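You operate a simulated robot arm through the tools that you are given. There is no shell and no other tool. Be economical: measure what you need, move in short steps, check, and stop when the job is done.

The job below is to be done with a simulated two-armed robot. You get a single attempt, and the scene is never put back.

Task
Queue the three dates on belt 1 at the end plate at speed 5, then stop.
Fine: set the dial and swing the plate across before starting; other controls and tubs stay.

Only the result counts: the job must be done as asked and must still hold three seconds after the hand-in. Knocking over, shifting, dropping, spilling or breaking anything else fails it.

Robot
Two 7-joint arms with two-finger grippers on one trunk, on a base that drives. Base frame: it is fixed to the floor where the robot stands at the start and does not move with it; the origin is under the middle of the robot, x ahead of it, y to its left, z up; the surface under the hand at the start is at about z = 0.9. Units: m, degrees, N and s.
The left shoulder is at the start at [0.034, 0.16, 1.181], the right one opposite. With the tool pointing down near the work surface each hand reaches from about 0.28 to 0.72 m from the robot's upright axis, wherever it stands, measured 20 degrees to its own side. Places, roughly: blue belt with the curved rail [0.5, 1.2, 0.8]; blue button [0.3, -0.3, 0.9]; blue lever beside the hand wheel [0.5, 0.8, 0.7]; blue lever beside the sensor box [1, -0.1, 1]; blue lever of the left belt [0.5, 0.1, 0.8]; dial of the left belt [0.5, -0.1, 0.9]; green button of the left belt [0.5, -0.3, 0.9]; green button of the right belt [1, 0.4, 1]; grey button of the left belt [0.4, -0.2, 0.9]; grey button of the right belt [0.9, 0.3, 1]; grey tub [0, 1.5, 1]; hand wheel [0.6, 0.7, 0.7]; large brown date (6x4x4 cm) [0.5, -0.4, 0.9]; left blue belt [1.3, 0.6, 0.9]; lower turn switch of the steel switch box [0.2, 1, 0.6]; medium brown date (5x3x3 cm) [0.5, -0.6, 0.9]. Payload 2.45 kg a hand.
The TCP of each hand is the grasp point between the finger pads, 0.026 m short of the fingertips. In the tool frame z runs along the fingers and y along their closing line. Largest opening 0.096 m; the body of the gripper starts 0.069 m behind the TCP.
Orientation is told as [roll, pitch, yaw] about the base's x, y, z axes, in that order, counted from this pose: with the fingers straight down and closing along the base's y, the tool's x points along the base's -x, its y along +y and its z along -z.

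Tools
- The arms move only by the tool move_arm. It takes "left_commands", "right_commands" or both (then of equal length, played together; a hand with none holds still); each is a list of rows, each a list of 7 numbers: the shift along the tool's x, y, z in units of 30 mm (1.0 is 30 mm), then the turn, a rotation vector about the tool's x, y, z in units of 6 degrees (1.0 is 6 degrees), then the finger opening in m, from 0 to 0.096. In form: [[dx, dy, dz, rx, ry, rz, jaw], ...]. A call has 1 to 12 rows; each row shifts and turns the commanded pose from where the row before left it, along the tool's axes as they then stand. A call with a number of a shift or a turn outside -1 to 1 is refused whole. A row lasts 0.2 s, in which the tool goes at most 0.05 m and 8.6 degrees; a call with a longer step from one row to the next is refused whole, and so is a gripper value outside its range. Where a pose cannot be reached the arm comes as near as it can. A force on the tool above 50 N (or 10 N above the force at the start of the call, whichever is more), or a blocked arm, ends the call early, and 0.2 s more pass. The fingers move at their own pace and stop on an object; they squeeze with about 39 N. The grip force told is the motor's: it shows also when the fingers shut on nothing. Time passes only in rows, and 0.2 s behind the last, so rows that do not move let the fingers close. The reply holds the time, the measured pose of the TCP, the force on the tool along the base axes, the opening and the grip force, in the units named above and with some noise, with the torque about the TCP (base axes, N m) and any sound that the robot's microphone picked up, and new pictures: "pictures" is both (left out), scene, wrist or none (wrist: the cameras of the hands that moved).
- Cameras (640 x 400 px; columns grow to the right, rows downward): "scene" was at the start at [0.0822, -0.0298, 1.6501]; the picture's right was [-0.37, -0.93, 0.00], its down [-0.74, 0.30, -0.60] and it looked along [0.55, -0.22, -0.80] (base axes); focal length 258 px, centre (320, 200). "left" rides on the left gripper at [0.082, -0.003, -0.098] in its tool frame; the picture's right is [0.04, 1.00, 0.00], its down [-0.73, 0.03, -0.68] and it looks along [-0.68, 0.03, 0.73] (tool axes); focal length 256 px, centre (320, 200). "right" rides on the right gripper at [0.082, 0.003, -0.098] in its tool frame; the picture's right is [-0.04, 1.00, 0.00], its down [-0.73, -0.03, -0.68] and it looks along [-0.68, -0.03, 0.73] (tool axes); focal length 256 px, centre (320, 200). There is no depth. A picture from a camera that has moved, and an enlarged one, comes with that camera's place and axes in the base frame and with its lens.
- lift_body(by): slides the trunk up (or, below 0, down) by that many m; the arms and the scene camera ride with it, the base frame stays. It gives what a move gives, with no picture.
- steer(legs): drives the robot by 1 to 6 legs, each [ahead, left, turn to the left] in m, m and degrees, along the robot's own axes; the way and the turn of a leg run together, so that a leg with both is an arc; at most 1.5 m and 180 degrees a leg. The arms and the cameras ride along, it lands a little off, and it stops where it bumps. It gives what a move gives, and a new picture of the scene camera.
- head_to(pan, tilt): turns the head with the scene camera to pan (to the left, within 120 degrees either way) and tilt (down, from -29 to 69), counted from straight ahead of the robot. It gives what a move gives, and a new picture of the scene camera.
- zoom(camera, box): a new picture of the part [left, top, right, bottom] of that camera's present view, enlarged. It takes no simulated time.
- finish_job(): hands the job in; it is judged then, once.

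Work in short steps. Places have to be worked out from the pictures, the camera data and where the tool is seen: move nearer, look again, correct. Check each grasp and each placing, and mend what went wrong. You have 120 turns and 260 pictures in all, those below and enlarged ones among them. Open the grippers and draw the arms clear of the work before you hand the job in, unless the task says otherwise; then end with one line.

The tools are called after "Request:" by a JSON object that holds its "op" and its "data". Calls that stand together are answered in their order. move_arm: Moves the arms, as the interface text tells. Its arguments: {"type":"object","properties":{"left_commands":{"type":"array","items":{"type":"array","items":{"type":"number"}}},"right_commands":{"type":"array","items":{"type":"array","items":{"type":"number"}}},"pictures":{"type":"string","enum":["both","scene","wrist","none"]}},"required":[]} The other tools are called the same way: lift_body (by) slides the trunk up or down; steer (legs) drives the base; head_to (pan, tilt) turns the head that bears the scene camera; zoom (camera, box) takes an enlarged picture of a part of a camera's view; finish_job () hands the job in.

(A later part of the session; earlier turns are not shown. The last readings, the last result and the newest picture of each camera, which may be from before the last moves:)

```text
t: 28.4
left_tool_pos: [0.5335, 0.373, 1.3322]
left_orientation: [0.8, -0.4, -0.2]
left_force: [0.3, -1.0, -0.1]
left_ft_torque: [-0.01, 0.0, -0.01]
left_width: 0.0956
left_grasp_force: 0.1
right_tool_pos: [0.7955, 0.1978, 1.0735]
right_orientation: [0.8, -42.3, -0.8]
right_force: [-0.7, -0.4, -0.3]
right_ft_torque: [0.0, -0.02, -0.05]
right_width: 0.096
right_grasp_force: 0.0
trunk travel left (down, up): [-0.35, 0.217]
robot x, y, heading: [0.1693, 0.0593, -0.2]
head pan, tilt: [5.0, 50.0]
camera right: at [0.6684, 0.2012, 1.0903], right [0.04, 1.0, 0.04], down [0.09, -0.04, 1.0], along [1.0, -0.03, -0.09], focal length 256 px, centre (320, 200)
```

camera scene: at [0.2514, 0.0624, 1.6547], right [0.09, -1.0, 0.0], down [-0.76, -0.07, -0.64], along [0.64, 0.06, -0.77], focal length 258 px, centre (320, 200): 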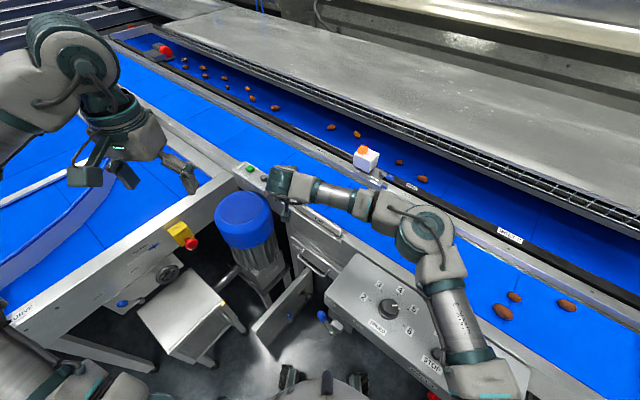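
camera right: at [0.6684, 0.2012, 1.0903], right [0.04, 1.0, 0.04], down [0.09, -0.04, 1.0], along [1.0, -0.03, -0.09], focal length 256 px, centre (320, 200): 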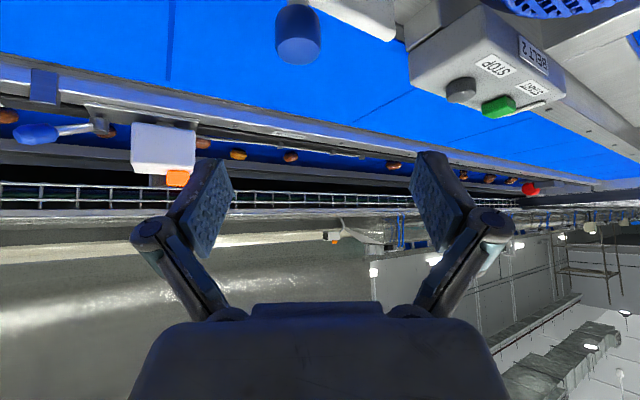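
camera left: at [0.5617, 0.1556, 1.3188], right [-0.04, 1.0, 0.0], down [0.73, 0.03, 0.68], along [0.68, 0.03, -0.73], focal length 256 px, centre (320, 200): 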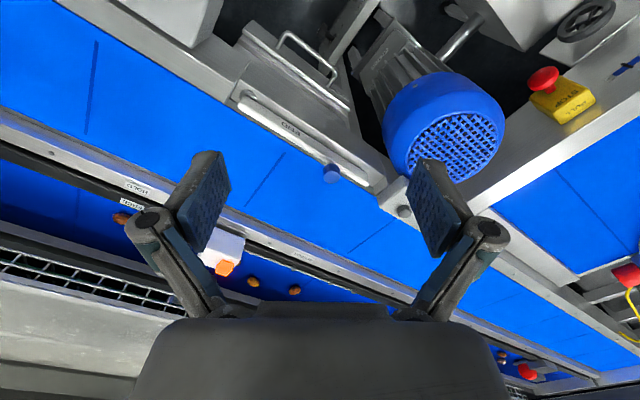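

Knob again at (0.828, 0.187, 0.967). I align across the tool axis, then advance around it.

Request:
{"op": "move_arm", "data": {"right_commands": [[0.69, -0.18, 0, 0, 0, 0, 0.096], [0.69, -0.18, 0, 0, 0, 0, 0.096], [0, 0, 0.9, 0, 0, 0, 0.096], [0, 0, 0.9, 0, 0, 0, 0.096], [0, 0, 0.9, 0, 0, 0, 0.096], [0, 0, 0.5, 0, 0, 0, 0.096]]}}

```text
t: 29.9
left_tool_pos: [0.5335, 0.3642, 1.3335]
left_orientation: [1.1, -0.4, -0.1]
left_force: [-0.9, -0.2, 0.9]
left_ft_torque: [0.03, 0.01, -0.01]
left_width: 0.0959
left_grasp_force: 0.1
right_tool_pos: [0.8286, 0.1791, 0.975]
right_orientation: [1.2, -42.4, -1.0]
right_force: [0.3, 0.8, -0.6]
right_ft_torque: [-0.03, 0.01, 0.01]
right_width: 0.096
right_grasp_force: 0.0
trunk travel left (down, up): [-0.35, 0.217]
robot x, y, heading: [0.1679, 0.0607, 0.0]
head pan, tilt: [5.0, 50.0]
camera scene: at [0.2571, 0.0587, 1.6542], right [0.09, -1.0, -0.01], down [-0.77, -0.06, -0.64], along [0.64, 0.06, -0.77], focal length 258 px, centre (320, 200)
camera right: at [0.7027, 0.1833, 0.9931], right [0.04, 1.0, 0.04], down [0.08, -0.05, 1.0], along [1.0, -0.03, -0.09], focal length 256 px, centre (320, 200)
```

scene: 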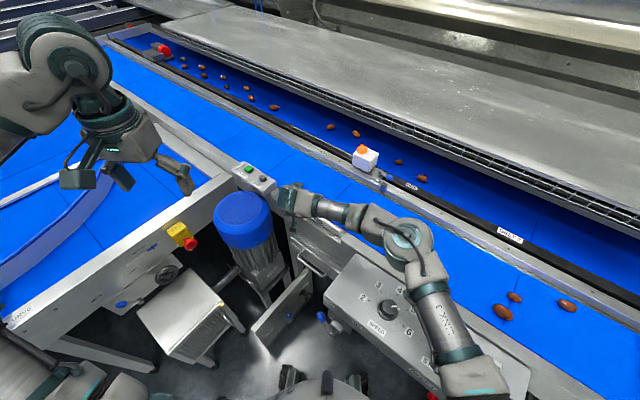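
right: 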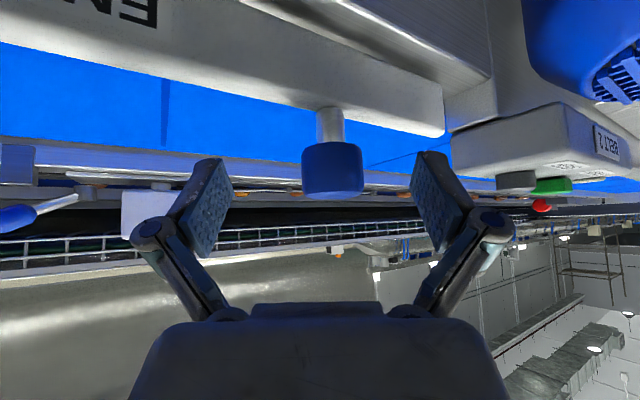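

The knob head sits between the fingers. I close.

Request:
{"op": "move_arm", "data": {"right_commands": [[0, 0.3, 0.1, 0, 0, 0, 0.06], [0, 0, 0, 0, 0, 0, 0.02], [0, 0, 0, 0, 0, 0, 0.02], [0, 0, 0, 0, 0, 0, 0.02]], "pictures": "wrist"}}

```text
t: 30.9
left_tool_pos: [0.5289, 0.3702, 1.3332]
left_orientation: [0.9, -0.6, -0.2]
left_force: [-0.1, 1.5, 0.1]
left_ft_torque: [-0.11, 0.03, 0.01]
left_width: 0.0962
left_grasp_force: 0.1
right_tool_pos: [0.8304, 0.1859, 0.976]
right_orientation: [0.2, -42.6, -1.3]
right_force: [-10.6, -32.0, 6.0]
right_ft_torque: [-1.01, 0.12, -0.5]
right_width: 0.0283
right_grasp_force: 45.3
trunk travel left (down, up): [-0.35, 0.217]
robot x, y, heading: [0.1719, 0.0585, -0.1]
head pan, tilt: [5.0, 50.0]
camera right: at [0.7037, 0.1919, 0.9919], right [0.05, 1.0, 0.03], down [0.08, -0.03, 1.0], along [1.0, -0.05, -0.08], focal length 256 px, centre (320, 200)
```

right: 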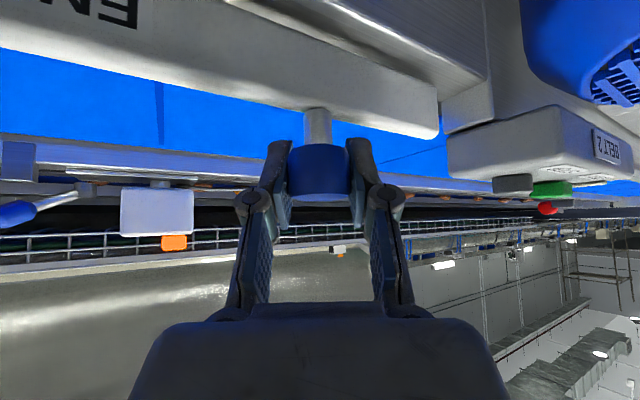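

Gripped the knob (28 mm). Swinging clockwise about the pivot (~(0.71, 0.047), R≈0.18): first 18° of arc, then check forces.

Request:
{"op": "move_arm", "data": {"right_commands": [[-0.345, -0.42, 0.314, 0, 0, 0, 0.02], [-0.311, -0.466, 0.283, 0, 0, 0, 0.02], [-0.273, -0.507, 0.248, 0, 0, 0, 0.02]]}}

```text
t: 31.6
left_tool_pos: [0.5318, 0.3715, 1.3325]
left_orientation: [0.9, -0.4, -0.1]
left_force: [0.1, 0.1, 0.4]
left_ft_torque: [0.08, -0.01, -0.03]
left_width: 0.096
left_grasp_force: 0.0
right_tool_pos: [0.8694, 0.1529, 0.9741]
right_orientation: [1.1, -42.6, -0.8]
right_force: [7.5, 10.6, 16.4]
right_ft_torque: [-0.39, 0.32, -0.52]
right_width: 0.0281
right_grasp_force: 45.0
trunk travel left (down, up): [-0.35, 0.217]
robot x, y, heading: [0.1686, 0.0597, 0.1]
head pan, tilt: [5.0, 50.0]
camera scene: at [0.2546, 0.0785, 1.6544], right [0.09, -1.0, 0.01], down [-0.76, -0.07, -0.64], along [0.64, 0.05, -0.77], focal length 258 px, centre (320, 200)
camera right: at [0.7425, 0.1568, 0.9913], right [0.03, 1.0, 0.04], down [0.08, -0.04, 1.0], along [1.0, -0.03, -0.08], focal length 256 px, centre (320, 200)
```

scene: 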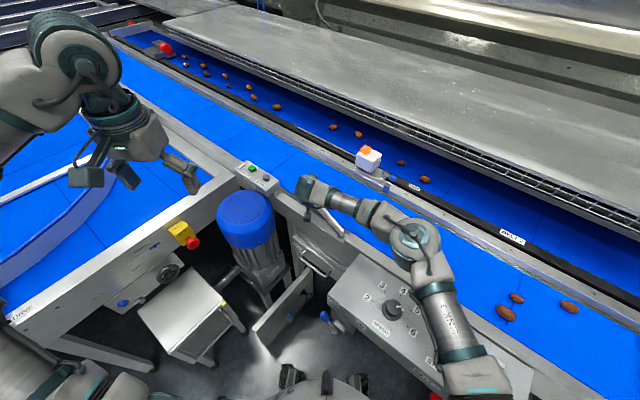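
right: 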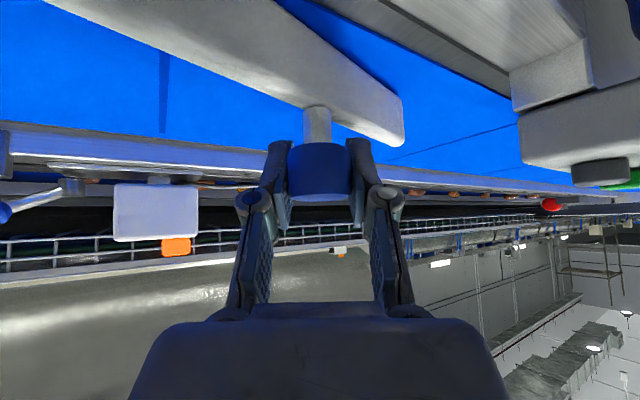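

The plate swings freely. Continue 24°.

Request:
{"op": "move_arm", "data": {"right_commands": [[-0.239, -0.559, 0.207, 0, 0, 0, 0.02], [-0.194, -0.589, 0.166, 0, 0, 0, 0.02], [-0.147, -0.613, 0.124, 0, 0, 0, 0.02], [-0.099, -0.631, 0.08, 0, 0, 0, 0.02]], "pictures": "wrist"}}

```text
t: 32.6
left_tool_pos: [0.5343, 0.3612, 1.3345]
left_orientation: [1.1, -0.4, -0.2]
left_force: [0.7, 0.4, 0.4]
left_ft_torque: [-0.03, 0.04, -0.01]
left_width: 0.0961
left_grasp_force: 0.0
right_tool_pos: [0.8939, 0.0726, 0.9659]
right_orientation: [1.2, -41.8, -1.1]
right_force: [0.3, 0.8, -4.8]
right_ft_torque: [-0.06, 0.3, 0.03]
right_width: 0.0283
right_grasp_force: 44.7
trunk travel left (down, up): [-0.35, 0.217]
robot x, y, heading: [0.168, 0.0554, 0.1]
head pan, tilt: [5.0, 50.0]
camera right: at [0.7672, 0.0763, 0.9845], right [0.04, 1.0, 0.04], down [0.09, -0.04, 0.99], along [0.99, -0.03, -0.09], focal length 256 px, centre (320, 200)
```

right: 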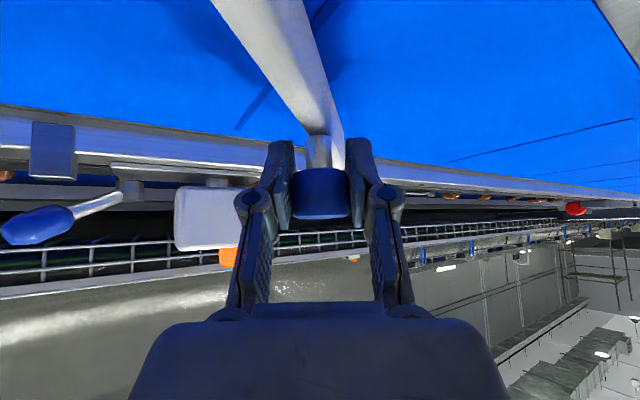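

Angle now ~8°. Continue another 24°.

Request:
{"op": "move_arm", "data": {"right_commands": [[-0.04, -0.643, 0.03, 0, 0, 0, 0.02], [0.008, -0.645, -0.015, 0, 0, 0, 0.02], [0.058, -0.64, -0.06, 0, 0, 0, 0.02], [0.107, -0.628, -0.105, 0, 0, 0, 0.02]]}}

```text
t: 33.6
left_tool_pos: [0.5315, 0.36, 1.3354]
left_orientation: [1.1, -0.5, -0.1]
left_force: [0.1, -0.8, 0.0]
left_ft_torque: [0.0, -0.05, 0.03]
left_width: 0.096
left_grasp_force: 0.1
right_tool_pos: [0.8888, -0.0056, 0.9723]
right_orientation: [1.3, -42.6, -1.3]
right_force: [1.0, -2.4, 2.0]
right_ft_torque: [-0.28, 0.15, 0.23]
right_width: 0.0288
right_grasp_force: 31.9
trunk travel left (down, up): [-0.35, 0.217]
robot x, y, heading: [0.1654, 0.0579, -0.3]
head pan, tilt: [5.0, 50.0]
camera scene: at [0.2564, 0.0599, 1.6544], right [0.09, -1.0, 0.0], down [-0.77, -0.06, -0.64], along [0.64, 0.06, -0.77], focal length 258 px, centre (320, 200)
camera right: at [0.7623, -0.0017, 0.9897], right [0.04, 1.0, 0.04], down [0.08, -0.05, 1.0], along [1.0, -0.03, -0.08], focal length 256 px, centre (320, 200)
```

scene: 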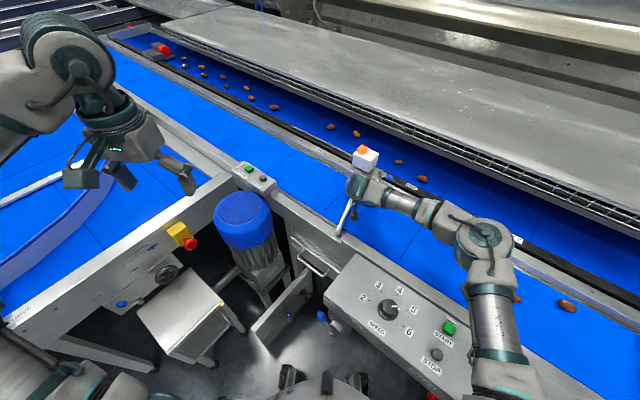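
right: 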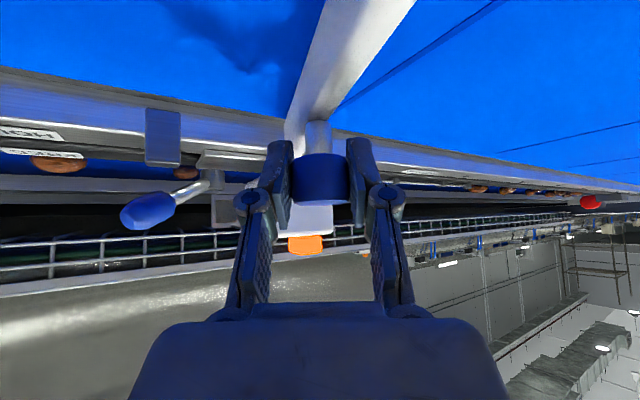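

Angle about -16°. The belt-2 lever tip is at (0.94, -0.144), clear of the remaining arc. Continue 18°.

Request:
{"op": "move_arm", "data": {"right_commands": [[0.159, -0.608, -0.145, 0, 0, 0, 0.02], [0.206, -0.582, -0.187, 0, 0, 0, 0.02], [0.249, -0.55, -0.227, 0, 0, 0, 0.02]]}}

Request:
{"op": "zoom", "data": {"camera": "scene", "box": [280, 130, 440, 230]}}

```text
t: 34.5
left_tool_pos: [0.534, 0.3629, 1.3328]
left_orientation: [1.2, -0.4, -0.1]
left_force: [-0.6, -1.0, 0.4]
left_ft_torque: [0.05, 0.02, 0.06]
left_width: 0.0962
left_grasp_force: 0.0
right_tool_pos: [0.8637, -0.0501, 0.9717]
right_orientation: [1.4, -42.6, -0.9]
right_force: [12.1, 7.3, 15.5]
right_ft_torque: [-0.45, -0.53, 0.69]
right_width: 0.029
right_grasp_force: 44.8
trunk travel left (down, up): [-0.35, 0.217]
robot x, y, heading: [0.1658, 0.064, 0.1]
head pan, tilt: [5.0, 50.0]
camera scene: at [0.2575, 0.0632, 1.6544], right [0.09, -1.0, 0.0], down [-0.77, -0.07, -0.64], along [0.64, 0.06, -0.77], focal length 258 px, centre (320, 200)
camera right: at [0.7357, -0.0477, 0.9893], right [0.03, 1.0, 0.05], down [0.08, -0.05, 1.0], along [1.0, -0.02, -0.08], focal length 256 px, centre (320, 200)
```

scene: 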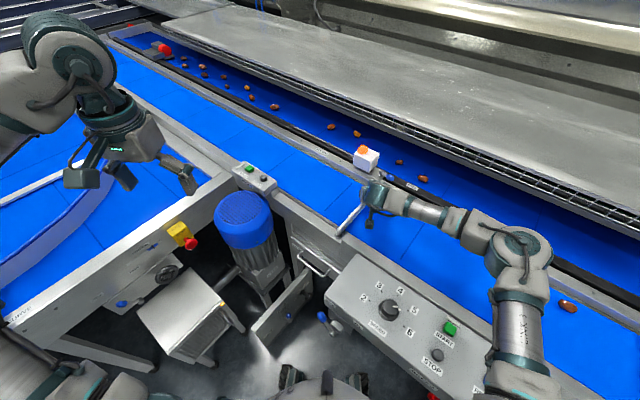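
right: 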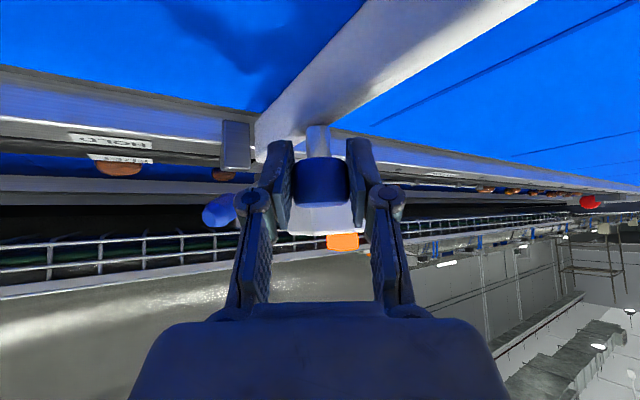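

```text
4.00 times, centred on (360, 180) of scene
camera zoom: at [0.2575, 0.0632, 1.6544], right [0.09, -1.0, 0.0], down [-0.77, -0.07, -0.64], along [0.64, 0.06, -0.77], focal length 1031 px, centre (160, 280)
```

zoom: 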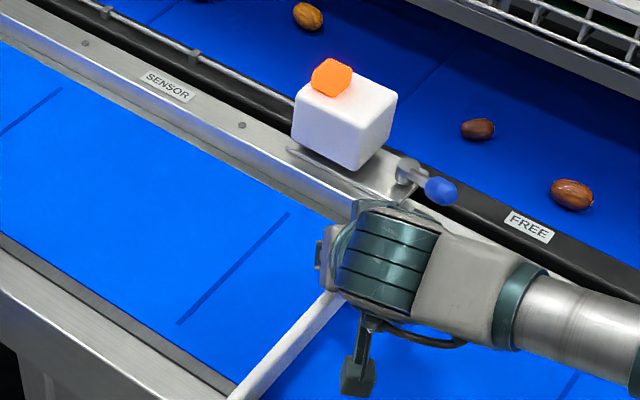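

Plate looks nearly square to the belt (≈-33 to -38°), with some resistance now. I nudge a further 4° to see whether it is on its stop.

Request:
{"op": "move_arm", "data": {"right_commands": [[0.18, -0.36, -0.17, 0, 0, 0, 0.02], [0, 0, 0, 0, 0, 0, 0.02]], "pictures": "none"}}

```text
t: 35.0
left_tool_pos: [0.5349, 0.3694, 1.3314]
left_orientation: [1.1, -0.2, 0.1]
left_force: [0.3, -0.7, -0.1]
left_ft_torque: [0.05, 0.01, -0.01]
left_width: 0.0959
left_grasp_force: 0.1
right_tool_pos: [0.8594, -0.0502, 0.9743]
right_orientation: [1.7, -43.0, -0.5]
right_force: [36.0, 33.4, -16.4]
right_ft_torque: [-0.48, -0.21, 0.53]
right_width: 0.029
right_grasp_force: 45.0
trunk travel left (down, up): [-0.35, 0.217]
robot x, y, heading: [0.1677, 0.0639, 0.3]
head pan, tilt: [5.0, 50.0]
stopped in row 2 (right hand): the force on the tool passed its limit at 51 N (the readings are from after the stop); the commanded pose is now the measured one
```

That's the end stop. Release gently and back off along the tool.

Request:
{"op": "move_arm", "data": {"right_commands": [[0, 0, 0, 0, 0, 0, 0.04], [0, 0, 0, 0, 0, 0, 0.06], [0, 0, -0.9, 0, 0, 0, 0.06], [0, 0, -0.9, 0, 0, 0, 0.06], [0, 0, -0.9, 0, 0, 0, 0.06], [0, 0, -0.9, 0, 0, 0, 0.06], [0, 0, -0.9, 0, 0, 0, 0.06], [0, 0, -0.9, 0, 0, 0, 0.06]]}}

Request:
{"op": "zoom", "data": {"camera": "scene", "box": [280, 130, 440, 230]}}

```text
t: 36.8
left_tool_pos: [0.5275, 0.366, 1.3358]
left_orientation: [1.1, -0.6, 0.0]
left_force: [0.5, -0.1, 0.4]
left_ft_torque: [0.03, 0.0, 0.02]
left_width: 0.096
left_grasp_force: 0.1
right_tool_pos: [0.7435, -0.0628, 1.0971]
right_orientation: [1.4, -43.2, -1.1]
right_force: [0.4, 0.0, 0.4]
right_ft_torque: [-0.01, 0.03, 0.0]
right_width: 0.06
right_grasp_force: 0.2
trunk travel left (down, up): [-0.35, 0.217]
robot x, y, heading: [0.1692, 0.0569, -0.2]
head pan, tilt: [5.0, 50.0]
camera scene: at [0.2561, 0.0699, 1.6542], right [0.09, -1.0, 0.0], down [-0.77, -0.07, -0.64], along [0.64, 0.06, -0.77], focal length 258 px, centre (320, 200)
camera right: at [0.6162, -0.0598, 1.1128], right [0.03, 1.0, 0.05], down [0.07, -0.05, 1.0], along [1.0, -0.03, -0.07], focal length 256 px, centre (320, 200)
```

scene: 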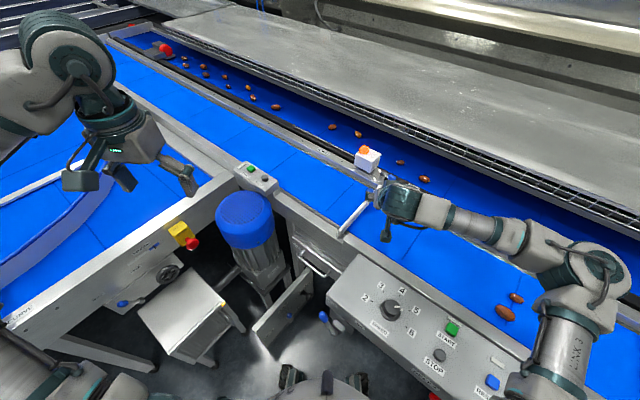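
right: 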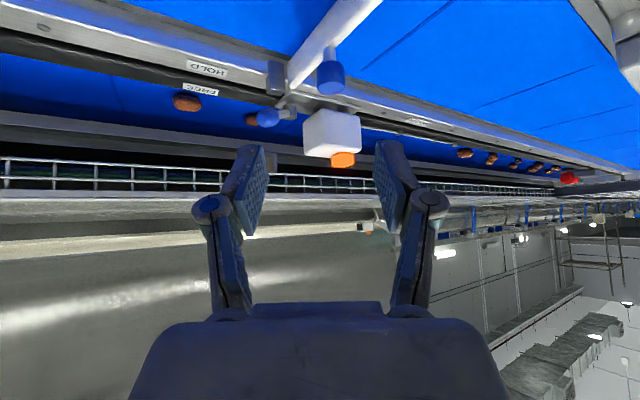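

```text
4.00 times, centred on (360, 180) of scene
camera zoom: at [0.2561, 0.0699, 1.6542], right [0.09, -1.0, 0.0], down [-0.77, -0.07, -0.64], along [0.64, 0.06, -0.77], focal length 1031 px, centre (160, 280)
```

zoom: 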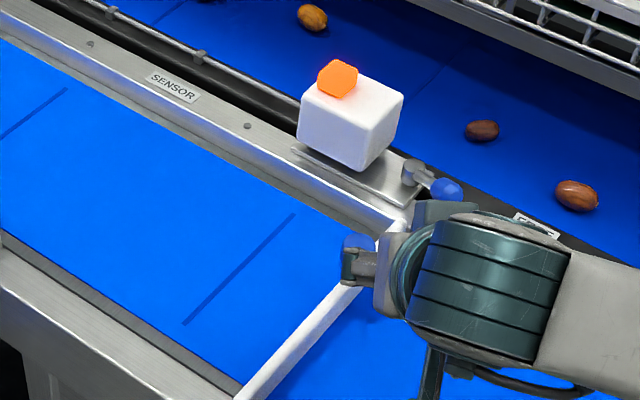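

Plate is square across at its stop. Now I straighten the hand, then move over the START button (est. (0.46, -0.249)) with fingers closed.

Request:
{"op": "move_arm", "data": {"right_commands": [[0, 0, 0, 0, 1, 0, 0.03], [0, 0, 0, 0, 1, 0, 0.0], [0, 0, 0, 0, 1, 0, 0.0], [0, 0, 0, 0, 1, 0, 0.0], [0, 0, 0, 0, 1, 0, 0.0], [0, 0, 0, 0, 1, 0, 0.0], [0, 0, 0, 0, 1, 0, 0.0]], "pictures": "none"}}

Request:
{"op": "move_arm", "data": {"right_commands": [[0.944, -0.62, 0, 0, 0, 0, 0], [0.944, -0.62, 0, 0, 0, 0, 0], [0.944, -0.62, 0, 0, 0, 0, 0], [0.944, -0.62, 0, 0, 0, 0, 0], [0.944, -0.62, 0, 0, 0, 0, 0], [0.944, -0.62, 0, 0, 0, 0, 0], [0.944, -0.62, 0, 0, 0, 0, 0], [0.944, -0.62, 0, 0, 0, 0, 0], [0.944, -0.62, 0, 0, 0, 0, 0], [0.944, -0.62, 0, 0, 0, 0, 0]]}}

```text
t: 38.4
left_tool_pos: [0.5292, 0.3669, 1.3355]
left_orientation: [1.0, -0.6, 0.0]
left_force: [-0.6, -0.3, 0.4]
left_ft_torque: [-0.01, -0.02, -0.01]
left_width: 0.096
left_grasp_force: 0.1
right_tool_pos: [0.7441, -0.0603, 1.0956]
right_orientation: [1.1, -1.0, -0.1]
right_force: [0.2, 0.4, 0.0]
right_ft_torque: [0.0, -0.03, 0.0]
right_width: 0.0
right_grasp_force: 28.4
trunk travel left (down, up): [-0.35, 0.217]
robot x, y, heading: [0.1674, 0.0656, 0.3]
head pan, tilt: [5.0, 50.0]
```

```text
t: 40.6
left_tool_pos: [0.5269, 0.3624, 1.3379]
left_orientation: [1.2, -0.7, 0.1]
left_force: [0.0, -0.2, -0.2]
left_ft_torque: [0.01, -0.02, -0.01]
left_width: 0.0961
left_grasp_force: 0.0
right_tool_pos: [0.4568, -0.2492, 1.0887]
right_orientation: [1.2, -1.1, -0.1]
right_force: [0.4, -0.7, -0.1]
right_ft_torque: [0.02, -0.02, 0.01]
right_width: 0.0
right_grasp_force: 28.4
trunk travel left (down, up): [-0.35, 0.217]
robot x, y, heading: [0.1684, 0.0601, -0.0]
head pan, tilt: [5.0, 50.0]
camera scene: at [0.2524, 0.0667, 1.6545], right [0.09, -1.0, 0.0], down [-0.76, -0.07, -0.64], along [0.64, 0.06, -0.77], focal length 258 px, centre (320, 200)
camera right: at [0.3725, -0.2476, 1.1839], right [0.04, 1.0, 0.02], down [0.72, -0.05, 0.69], along [0.69, -0.01, -0.72], focal length 256 px, centre (320, 200)
```

scene: 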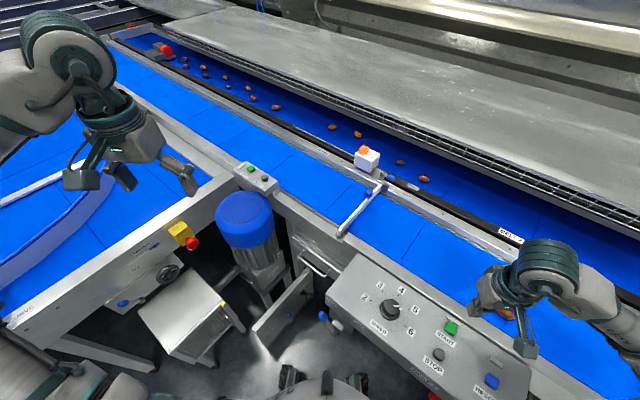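
right: 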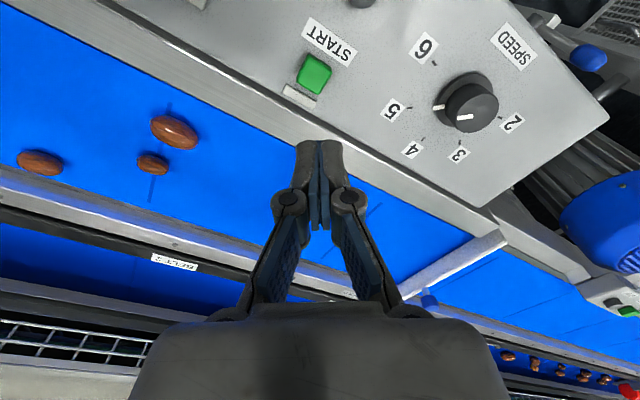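

START refined to about (0.459, -0.247): the hand is above it. I lower to check alignment.

Request:
{"op": "move_arm", "data": {"right_commands": [[-0.05, 0.05, 0.9, 0, 0, 0, 0], [0, 0, 0.9, 0, 0, 0, 0], [0, 0, 0.9, 0, 0, 0, 0]]}}

Request:
{"op": "zoom", "data": {"camera": "scene", "box": [400, 290, 528, 370]}}

```text
t: 41.4
left_tool_pos: [0.5278, 0.3636, 1.3364]
left_orientation: [1.2, -0.6, -0.1]
left_force: [1.0, 0.0, -0.3]
left_ft_torque: [-0.02, 0.04, 0.02]
left_width: 0.096
left_grasp_force: 0.2
right_tool_pos: [0.4638, -0.2445, 1.0036]
right_orientation: [1.2, -1.2, -0.2]
right_force: [-1.3, 0.3, -0.6]
right_ft_torque: [0.0, -0.01, 0.02]
right_width: 0.0
right_grasp_force: 28.1
trunk travel left (down, up): [-0.35, 0.217]
robot x, y, heading: [0.1694, 0.0624, -0.1]
head pan, tilt: [5.0, 50.0]
camera scene: at [0.2556, 0.0676, 1.6542], right [0.09, -1.0, 0.0], down [-0.76, -0.07, -0.64], along [0.64, 0.06, -0.77], focal length 258 px, centre (320, 200)
camera right: at [0.3793, -0.2437, 1.0999], right [0.04, 1.0, 0.02], down [0.72, -0.05, 0.69], along [0.69, -0.01, -0.72], focal length 256 px, centre (320, 200)
```

scene: 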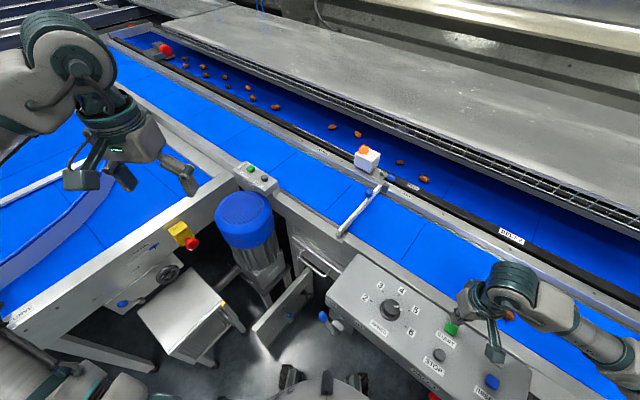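
right: 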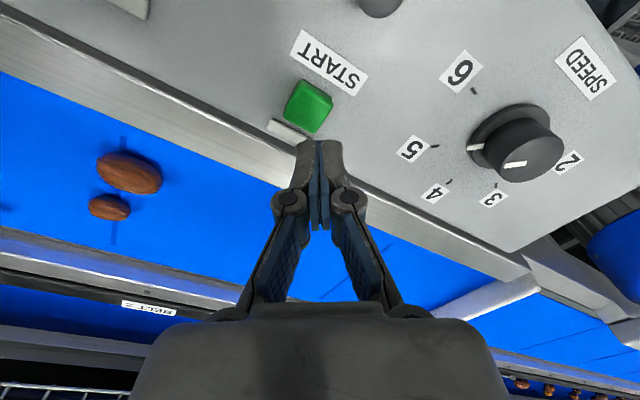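

```text
5.00 times, centred on (464, 330) of scene
camera zoom: at [0.2556, 0.0676, 1.6542], right [0.09, -1.0, 0.0], down [-0.76, -0.07, -0.64], along [0.64, 0.06, -0.77], focal length 1289 px, centre (-400, -450)
```

zoom: 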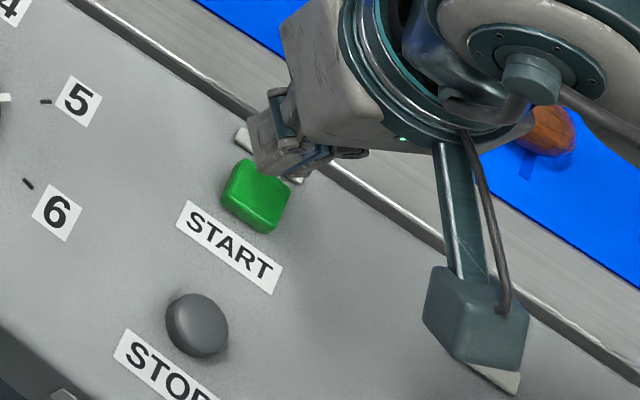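

Correcting by 13 mm back, START is at about (0.451, -0.249). I shift and descend to touch.

Request:
{"op": "move_arm", "data": {"right_commands": [[0.43, -0.15, 0, 0, 0, 0, 0], [0, 0, 0.5, 0, 0, 0, 0], [0, 0, 0.3, 0, 0, 0, 0]], "pictures": "wrist"}}

Request:
{"op": "zoom", "data": {"camera": "scene", "box": [400, 290, 528, 370]}}

```text
t: 42.2
left_tool_pos: [0.5273, 0.3628, 1.3354]
left_orientation: [1.2, -0.6, 0.0]
left_force: [-0.7, 0.6, 0.5]
left_ft_torque: [0.02, 0.02, 0.01]
left_width: 0.0959
left_grasp_force: 0.0
right_tool_pos: [0.4518, -0.2494, 0.98]
right_orientation: [1.2, -1.2, -0.2]
right_force: [0.2, 0.6, 0.7]
right_ft_torque: [0.01, -0.02, 0.01]
right_width: 0.0002
right_grasp_force: 28.3
right hand out of reach, approached as far as the arm can: row 3
trunk travel left (down, up): [-0.35, 0.217]
robot x, y, heading: [0.1688, 0.0599, 0.3]
head pan, tilt: [5.0, 50.0]
camera right: at [0.3686, -0.2491, 1.0763], right [0.04, 1.0, 0.02], down [0.72, -0.05, 0.69], along [0.69, -0.01, -0.72], focal length 256 px, centre (320, 200)
```

right: 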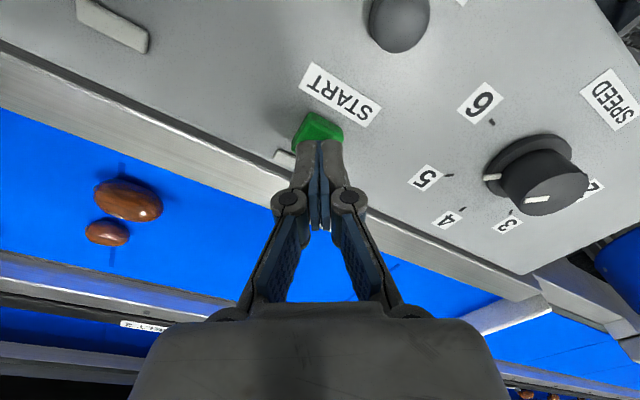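

```text
5.00 times, centred on (464, 330) of scene
camera zoom: at [0.2552, 0.0676, 1.6543], right [0.09, -1.0, 0.0], down [-0.76, -0.07, -0.64], along [0.64, 0.06, -0.77], focal length 1289 px, centre (-400, -450)
```

zoom: 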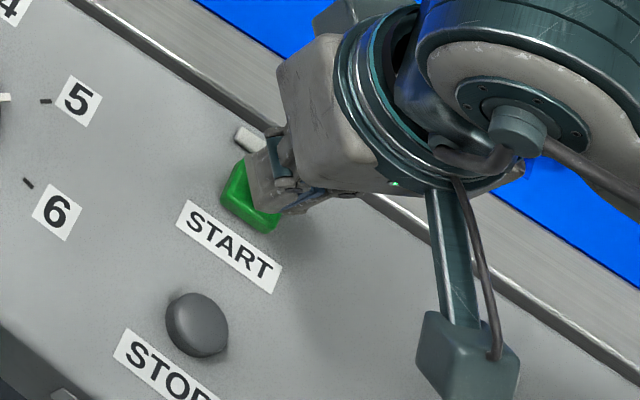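

Reach limit (too close to the body), as STOP would be too. I raise the hand and drive back 12 cm the way I came.

Request:
{"op": "move_arm", "data": {"right_commands": [[0, 0, -1, 0, 0, 0, 0], [0, 0, -1, 0, 0, 0, 0], [0, 0, -1, 0, 0, 0, 0], [0, 0, -1, 0, 0, 0, 0]], "pictures": "none"}}

Request:
{"op": "steer", "data": {"legs": [[-0.12, -0.05, 0]]}}

```text
t: 43.2
left_tool_pos: [0.5282, 0.365, 1.336]
left_orientation: [1.2, -0.5, -0.1]
left_force: [-0.6, -0.1, 0.7]
left_ft_torque: [0.03, 0.0, 0.0]
left_width: 0.0959
left_grasp_force: 0.0
right_tool_pos: [0.4506, -0.2526, 1.1029]
right_orientation: [1.3, -1.1, -0.2]
right_force: [0.1, 0.2, 1.0]
right_ft_torque: [-0.02, -0.01, -0.01]
right_width: 0.0
right_grasp_force: 28.8
trunk travel left (down, up): [-0.35, 0.217]
robot x, y, heading: [0.1687, 0.0614, 0.2]
head pan, tilt: [5.0, 50.0]
```

```text
t: 44.5
left_tool_pos: [0.4082, 0.3354, 1.3308]
left_orientation: [0.4, -0.5, 0.1]
left_force: [-0.3, -0.2, -0.6]
left_ft_torque: [0.06, 0.01, -0.01]
left_width: 0.0961
left_grasp_force: 0.1
right_tool_pos: [0.3322, -0.2859, 1.1057]
right_orientation: [0.5, -1.2, 0.1]
right_force: [-0.1, 0.1, -1.0]
right_ft_torque: [-0.03, 0.07, 0.04]
right_width: 0.0
right_grasp_force: 28.6
trunk travel left (down, up): [-0.35, 0.217]
robot x, y, heading: [0.0459, 0.0172, 0.4]
head pan, tilt: [5.0, 50.0]
camera scene: at [0.1377, 0.0435, 1.6538], right [0.09, -1.0, 0.01], down [-0.77, -0.08, -0.64], along [0.64, 0.05, -0.77], focal length 258 px, centre (320, 200)
```

scene: 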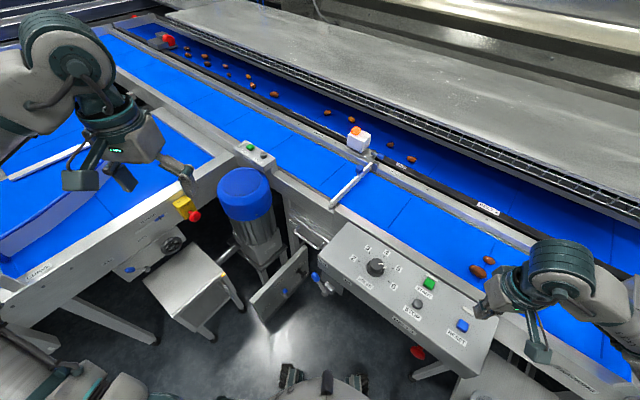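

Now out at (0.046, 0.017). I move back over START (0.447, -0.249) and lower to 1.0.

Request:
{"op": "move_arm", "data": {"right_commands": [[-0.96, 0.3, 0, 0, 0, 0, 0], [-0.96, 0.3, 0, 0, 0, 0, 0], [-0.96, 0.3, 0, 0, 0, 0, 0], [-0.96, 0.3, 0, 0, 0, 0, 0], [0, 0, 0.9, 0, 0, 0, 0], [0, 0, 0.9, 0, 0, 0, 0], [0, 0, 0.9, 0, 0, 0, 0], [0, 0, 0.7, 0, 0, 0, 0], [0, 0, 0, 0, 0, 0, 0], [0, 0, 0, 0, 0, 0, 0], [0, 0, 0, 0, 0, 0, 0]]}}

Request:
{"op": "zoom", "data": {"camera": "scene", "box": [370, 240, 530, 340]}}

```text
t: 46.9
left_tool_pos: [0.4037, 0.3093, 1.338]
left_orientation: [1.6, -0.8, 0.0]
left_force: [0.3, 0.1, 0.3]
left_ft_torque: [0.02, -0.02, -0.02]
left_width: 0.096
left_grasp_force: 0.1
right_tool_pos: [0.4471, -0.2697, 1.0016]
right_orientation: [1.6, -1.5, 0.0]
right_force: [0.0, 0.0, 0.2]
right_ft_torque: [0.03, -0.01, 0.0]
right_width: 0.0003
right_grasp_force: 28.7
trunk travel left (down, up): [-0.35, 0.217]
robot x, y, heading: [0.0506, 0.0143, 0.1]
head pan, tilt: [5.0, 50.0]
camera scene: at [0.136, 0.0063, 1.6542], right [0.09, -1.0, -0.01], down [-0.77, -0.06, -0.64], along [0.64, 0.06, -0.77], focal length 258 px, centre (320, 200)
camera right: at [0.3627, -0.2693, 1.0983], right [0.04, 1.0, 0.03], down [0.72, -0.05, 0.7], along [0.7, -0.01, -0.72], focal length 256 px, centre (320, 200)
```

scene: 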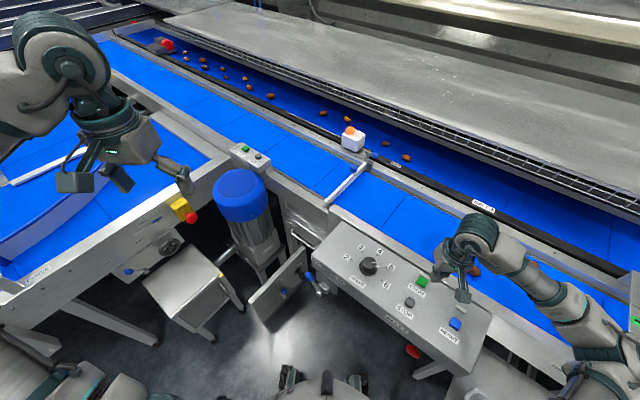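
right: 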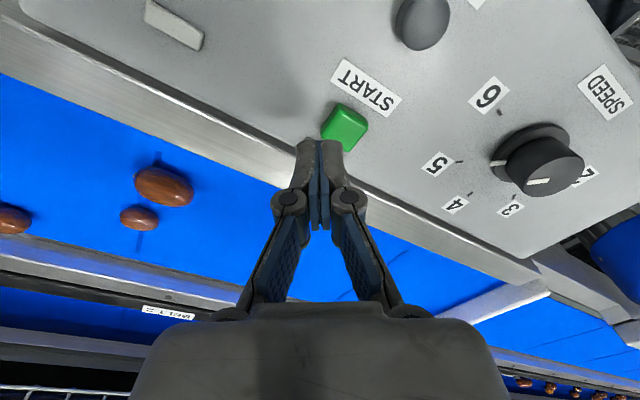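

```text
4.00 times, centred on (450, 290) of scene
camera zoom: at [0.136, 0.0063, 1.6542], right [0.09, -1.0, -0.01], down [-0.77, -0.06, -0.64], along [0.64, 0.06, -0.77], focal length 1031 px, centre (-200, -160)
```

zoom: 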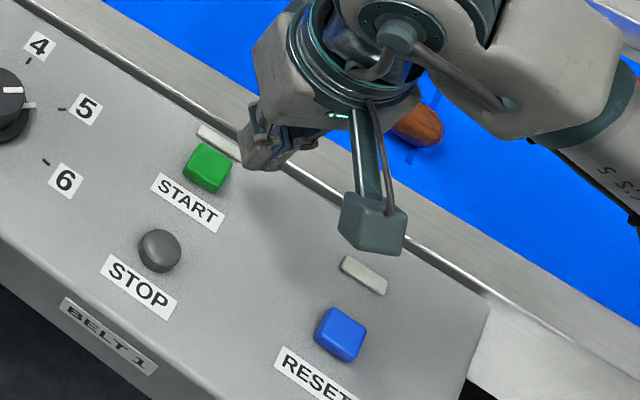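

START computed consistently at (0.448, -0.249); sway has put the hand 2 cm right. I correct and lower a bit, then check.

Request:
{"op": "move_arm", "data": {"right_commands": [[0, 0.69, 0, 0, 0, 0, 0], [0, 0, 0.4, 0, 0, 0, 0], [0, 0, 0, 0, 0, 0, 0], [0, 0, 0, 0, 0, 0, 0], [0, 0, 0, 0, 0, 0, 0], [0, 0, 0, 0, 0, 0, 0]], "pictures": "wrist"}}

```text
t: 48.3
left_tool_pos: [0.4043, 0.3256, 1.3349]
left_orientation: [0.8, -0.8, 0.2]
left_force: [0.3, -0.1, -0.9]
left_ft_torque: [-0.02, -0.01, 0.02]
left_width: 0.096
left_grasp_force: 0.2
right_tool_pos: [0.4465, -0.2354, 0.9949]
right_orientation: [1.0, -1.4, 0.1]
right_force: [0.8, -0.1, 0.5]
right_ft_torque: [-0.03, -0.02, 0.0]
right_width: 0.0002
right_grasp_force: 28.4
trunk travel left (down, up): [-0.35, 0.217]
robot x, y, heading: [0.0505, 0.0127, 0.3]
head pan, tilt: [5.0, 50.0]
camera right: at [0.3626, -0.2339, 1.09], right [0.04, 1.0, 0.02], down [0.72, -0.04, 0.7], along [0.7, -0.01, -0.72], focal length 256 px, centre (320, 200)
```

right: 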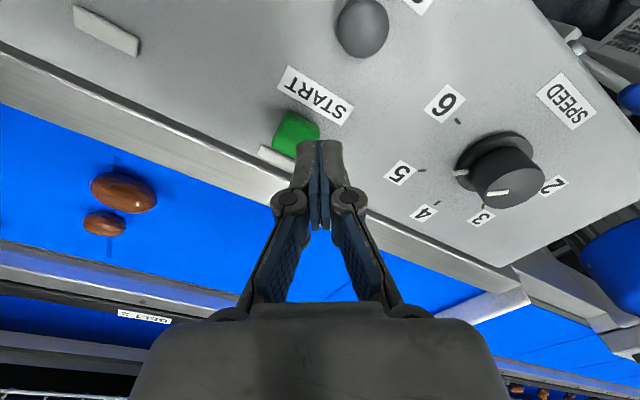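

The trunk sways slowly side to side after driving. I wait for it to damp.

Request:
{"op": "move_arm", "data": {"right_commands": [[0, 0, 0, 0, 0, 0, 0], [0, 0, 0, 0, 0, 0, 0], [0, 0, 0, 0, 0, 0, 0], [0, 0, 0, 0, 0, 0, 0]], "pictures": "none"}}

Request:
{"op": "move_arm", "data": {"right_commands": [[0, 0, 0, 0, 0, 0, 0], [0, 0, 0, 0, 0, 0, 0], [0, 0, 0, 0, 0, 0, 0], [0, 0, 0, 0, 0, 0, 0]], "pictures": "none"}}

Request:
{"op": "move_arm", "data": {"right_commands": [[0, 0, 0, 0, 0, 0, 0], [0, 0, 0, 0, 0, 0, 0], [0, 0, 0, 0, 0, 0, 0], [0, 0, 0, 0, 0, 0, 0]], "pictures": "none"}}

Request:
{"op": "move_arm", "data": {"right_commands": [[0, 0, 0, 0, 0, 0, 0], [0, 0, 0, 0, 0, 0, 0], [0, 0, 0, 0, 0, 0, 0], [0, 0, 0, 0, 0, 0, 0]], "pictures": "none"}}

```text
t: 49.3
left_tool_pos: [0.4039, 0.3212, 1.3368]
left_orientation: [1.0, -0.7, 0.1]
left_force: [0.3, 0.4, 0.4]
left_ft_torque: [0.03, -0.01, -0.03]
left_width: 0.0961
left_grasp_force: 0.0
right_tool_pos: [0.4468, -0.2396, 0.9934]
right_orientation: [1.0, -1.4, 0.1]
right_force: [0.7, 0.8, 0.4]
right_ft_torque: [0.01, 0.0, 0.0]
right_width: 0.0002
right_grasp_force: 28.5
trunk travel left (down, up): [-0.35, 0.217]
robot x, y, heading: [0.0499, 0.016, 0.3]
head pan, tilt: [5.0, 50.0]
```

```text
t: 50.3
left_tool_pos: [0.4037, 0.318, 1.3368]
left_orientation: [1.2, -0.8, 0.2]
left_force: [-0.1, 0.1, 0.0]
left_ft_torque: [0.04, 0.02, -0.03]
left_width: 0.096
left_grasp_force: 0.1
right_tool_pos: [0.447, -0.2411, 0.9931]
right_orientation: [1.2, -1.4, 0.1]
right_force: [-0.3, 0.1, 0.1]
right_ft_torque: [0.03, 0.01, -0.01]
right_width: 0.0
right_grasp_force: 28.5
trunk travel left (down, up): [-0.35, 0.217]
robot x, y, heading: [0.0449, 0.0133, -0.1]
head pan, tilt: [5.0, 50.0]
```

```text
t: 51.3
left_tool_pos: [0.4041, 0.3182, 1.3366]
left_orientation: [1.1, -0.7, 0.1]
left_force: [-0.1, 0.0, -0.1]
left_ft_torque: [0.0, 0.0, -0.01]
left_width: 0.0958
left_grasp_force: 0.0
right_tool_pos: [0.447, -0.2415, 0.9927]
right_orientation: [1.2, -1.4, 0.2]
right_force: [-0.5, -1.1, -0.1]
right_ft_torque: [0.01, 0.01, 0.0]
right_width: 0.0001
right_grasp_force: 28.6
trunk travel left (down, up): [-0.35, 0.217]
robot x, y, heading: [0.0476, 0.0136, 0.3]
head pan, tilt: [5.0, 50.0]
```

```text
t: 52.3
left_tool_pos: [0.4043, 0.3188, 1.3375]
left_orientation: [1.1, -0.7, 0.1]
left_force: [-0.1, 0.4, 0.3]
left_ft_torque: [0.0, 0.0, -0.03]
left_width: 0.096
left_grasp_force: 0.0
right_tool_pos: [0.447, -0.2401, 0.993]
right_orientation: [1.1, -1.4, 0.1]
right_force: [-0.8, 0.8, -0.2]
right_ft_torque: [0.0, -0.01, 0.01]
right_width: 0.0
right_grasp_force: 28.1
trunk travel left (down, up): [-0.35, 0.217]
robot x, y, heading: [0.0484, 0.0112, 0.2]
head pan, tilt: [5.0, 50.0]
```

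Settled at (0.447, -0.2405, 0.993). I shift 8 mm right and lower in small steps onto START.

Request:
{"op": "move_arm", "data": {"right_commands": [[0, -0.28, 0, 0, 0, 0, 0], [0, 0, 0.3, 0, 0, 0, 0], [0, 0, 0.2, 0, 0, 0, 0], [0, 0, 0, 0, 0, 0, 0]], "pictures": "wrist"}}

Request:
{"op": "zoom", "data": {"camera": "scene", "box": [370, 240, 530, 340]}}

```text
t: 53.3
left_tool_pos: [0.4033, 0.3185, 1.3372]
left_orientation: [1.0, -0.7, 0.1]
left_force: [-1.1, 0.1, -0.5]
left_ft_torque: [0.02, 0.0, -0.02]
left_width: 0.096
left_grasp_force: 0.0
right_tool_pos: [0.4473, -0.249, 0.9772]
right_orientation: [1.1, -1.4, 0.1]
right_force: [-1.0, 0.5, -0.9]
right_ft_torque: [-0.01, 0.01, -0.01]
right_width: 0.0001
right_grasp_force: 28.4
trunk travel left (down, up): [-0.35, 0.217]
robot x, y, heading: [0.0528, 0.0147, 0.6]
head pan, tilt: [5.0, 50.0]
camera right: at [0.363, -0.2476, 1.0738], right [0.04, 1.0, 0.02], down [0.72, -0.04, 0.7], along [0.7, -0.01, -0.72], focal length 256 px, centre (320, 200)
```

right: 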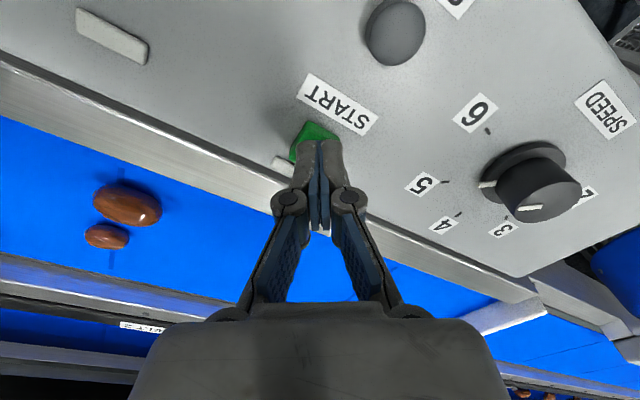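

```text
4.00 times, centred on (450, 290) of scene
camera zoom: at [0.1356, 0.0214, 1.6543], right [0.09, -1.0, 0.0], down [-0.76, -0.07, -0.64], along [0.64, 0.06, -0.77], focal length 1031 px, centre (-200, -160)
```

zoom: 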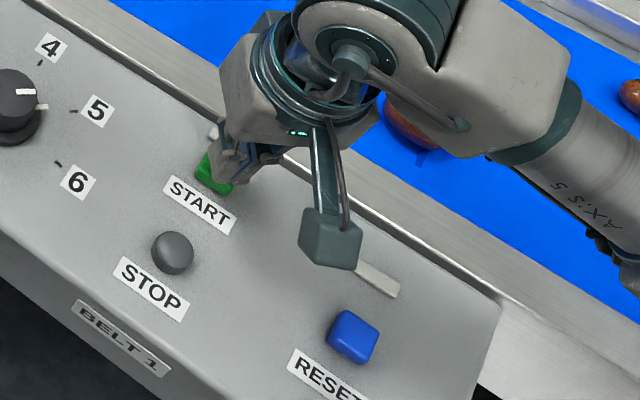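

Tip is over the button. Pressing down in small steps.

Request:
{"op": "move_arm", "data": {"right_commands": [[0.1, 0.05, 0.2, 0, 0, 0, 0], [0, 0, 0.15, 0, 0, 0, 0]], "pictures": "wrist"}}

```text
t: 53.9
left_tool_pos: [0.4037, 0.3184, 1.3366]
left_orientation: [1.1, -0.7, 0.1]
left_force: [0.4, 0.0, -0.9]
left_ft_torque: [0.02, -0.01, -0.01]
left_width: 0.0959
left_grasp_force: 0.0
right_tool_pos: [0.444, -0.2471, 0.9665]
right_orientation: [1.2, -1.4, 0.1]
right_force: [-0.2, 0.1, -0.3]
right_ft_torque: [-0.01, -0.01, 0.04]
right_width: 0.0
right_grasp_force: 28.6
trunk travel left (down, up): [-0.35, 0.217]
robot x, y, heading: [0.0492, 0.0155, 0.1]
head pan, tilt: [5.0, 50.0]
camera right: at [0.3605, -0.246, 1.0635], right [0.04, 1.0, 0.02], down [0.72, -0.04, 0.7], along [0.7, -0.01, -0.72], focal length 256 px, centre (320, 200)
```

right: 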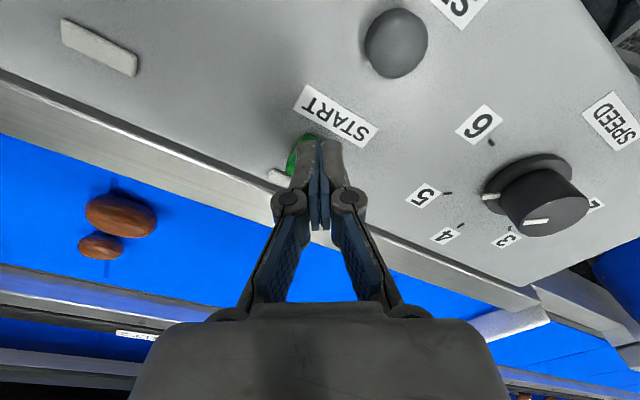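

No contact yet (tip 0.940); the button shows a little to the left in the picture (−y). I nudge −5 mm and continue down.

Request:
{"op": "move_arm", "data": {"right_commands": [[0, -0.17, 0, 0, 0, 0, 0], [0, 0, 0.15, 0, 0, 0, 0], [0, 0, 0.15, 0, 0, 0, 0]], "pictures": "both"}}

```text
t: 54.7
left_tool_pos: [0.4031, 0.3185, 1.3371]
left_orientation: [0.9, -0.7, 0.0]
left_force: [0.8, -0.1, -0.5]
left_ft_torque: [0.0, -0.02, 0.0]
left_width: 0.0962
left_grasp_force: 0.0
right_tool_pos: [0.4437, -0.2523, 0.9585]
right_orientation: [1.2, -1.6, 0.0]
right_force: [1.0, -0.4, 9.0]
right_ft_torque: [-0.02, -0.01, 0.07]
right_width: 0.006
right_grasp_force: 28.9
trunk travel left (down, up): [-0.35, 0.217]
robot x, y, heading: [0.0453, 0.0121, 0.2]
head pan, tilt: [5.0, 50.0]
heard: click
camera scene: at [0.1335, 0.0228, 1.6546], right [0.09, -1.0, 0.0], down [-0.76, -0.07, -0.64], along [0.64, 0.06, -0.77], focal length 258 px, centre (320, 200)
camera right: at [0.36, -0.2504, 1.0549], right [0.04, 1.0, 0.02], down [0.71, -0.04, 0.7], along [0.7, -0.01, -0.72], focal length 256 px, centre (320, 200)
```

scene: 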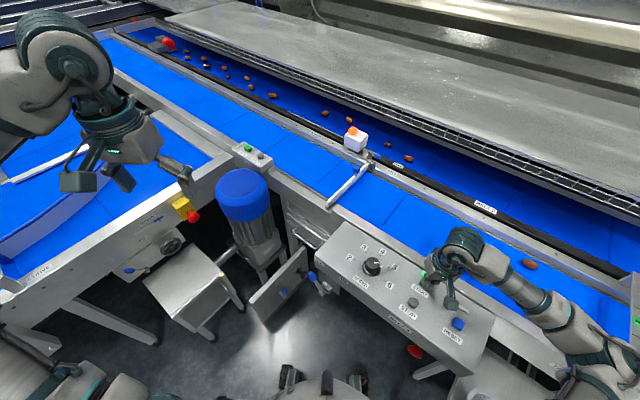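
right: 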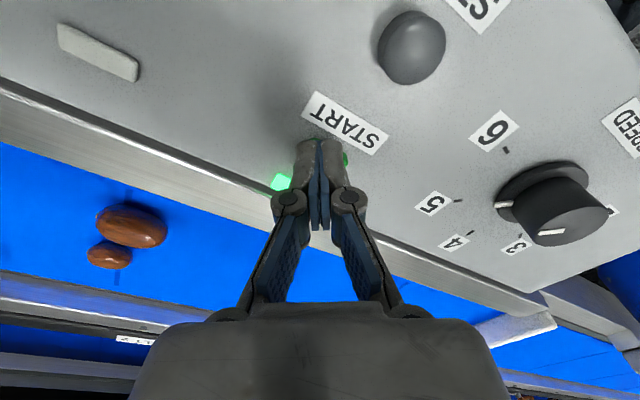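

Click heard and the START lamp is lit. I lift and move over STOP (est. (0.388, -0.21)), watching the dates.

Request:
{"op": "move_arm", "data": {"right_commands": [[0, 0, -0.8, 0, 0, 0, 0], [0, 0, -0.8, 0, 0, 0, 0], [0.62, 0.47, 0, 0, 0, 0, 0], [0.62, 0.47, 0, 0, 0, 0, 0], [0.62, 0.47, 0, 0, 0, 0, 0]]}}

```text
t: 55.9
left_tool_pos: [0.403, 0.32, 1.3365]
left_orientation: [1.1, -0.7, 0.1]
left_force: [1.2, 0.7, 0.5]
left_ft_torque: [0.03, -0.01, 0.0]
left_width: 0.096
left_grasp_force: 0.0
right_tool_pos: [0.3888, -0.2106, 1.0052]
right_orientation: [1.2, -1.4, 0.0]
right_force: [-0.1, 0.6, -0.5]
right_ft_torque: [-0.03, 0.03, 0.01]
right_width: 0.0
right_grasp_force: 28.8
trunk travel left (down, up): [-0.35, 0.217]
robot x, y, heading: [0.0482, 0.0182, -0.1]
head pan, tilt: [5.0, 50.0]
camera scene: at [0.1352, 0.0222, 1.6543], right [0.09, -1.0, 0.0], down [-0.76, -0.07, -0.64], along [0.64, 0.06, -0.77], focal length 258 px, centre (320, 200)
camera right: at [0.3033, -0.209, 1.1005], right [0.04, 1.0, 0.02], down [0.72, -0.04, 0.7], along [0.7, -0.01, -0.72], focal length 256 px, centre (320, 200)
```

scene: 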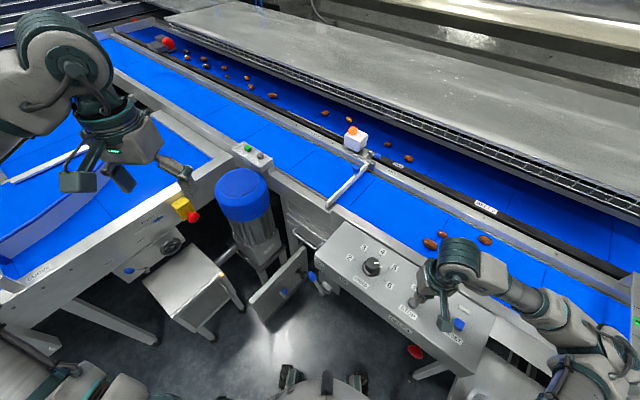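
right: 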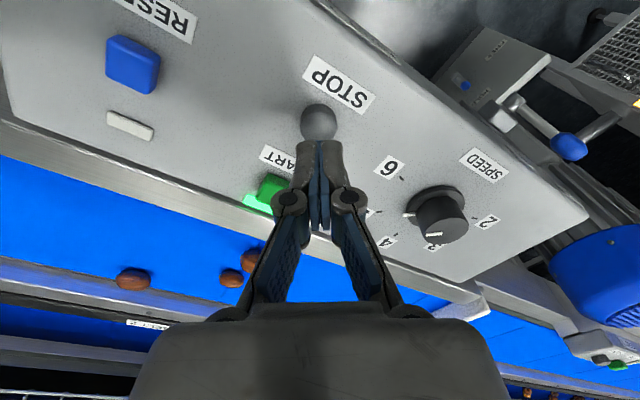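

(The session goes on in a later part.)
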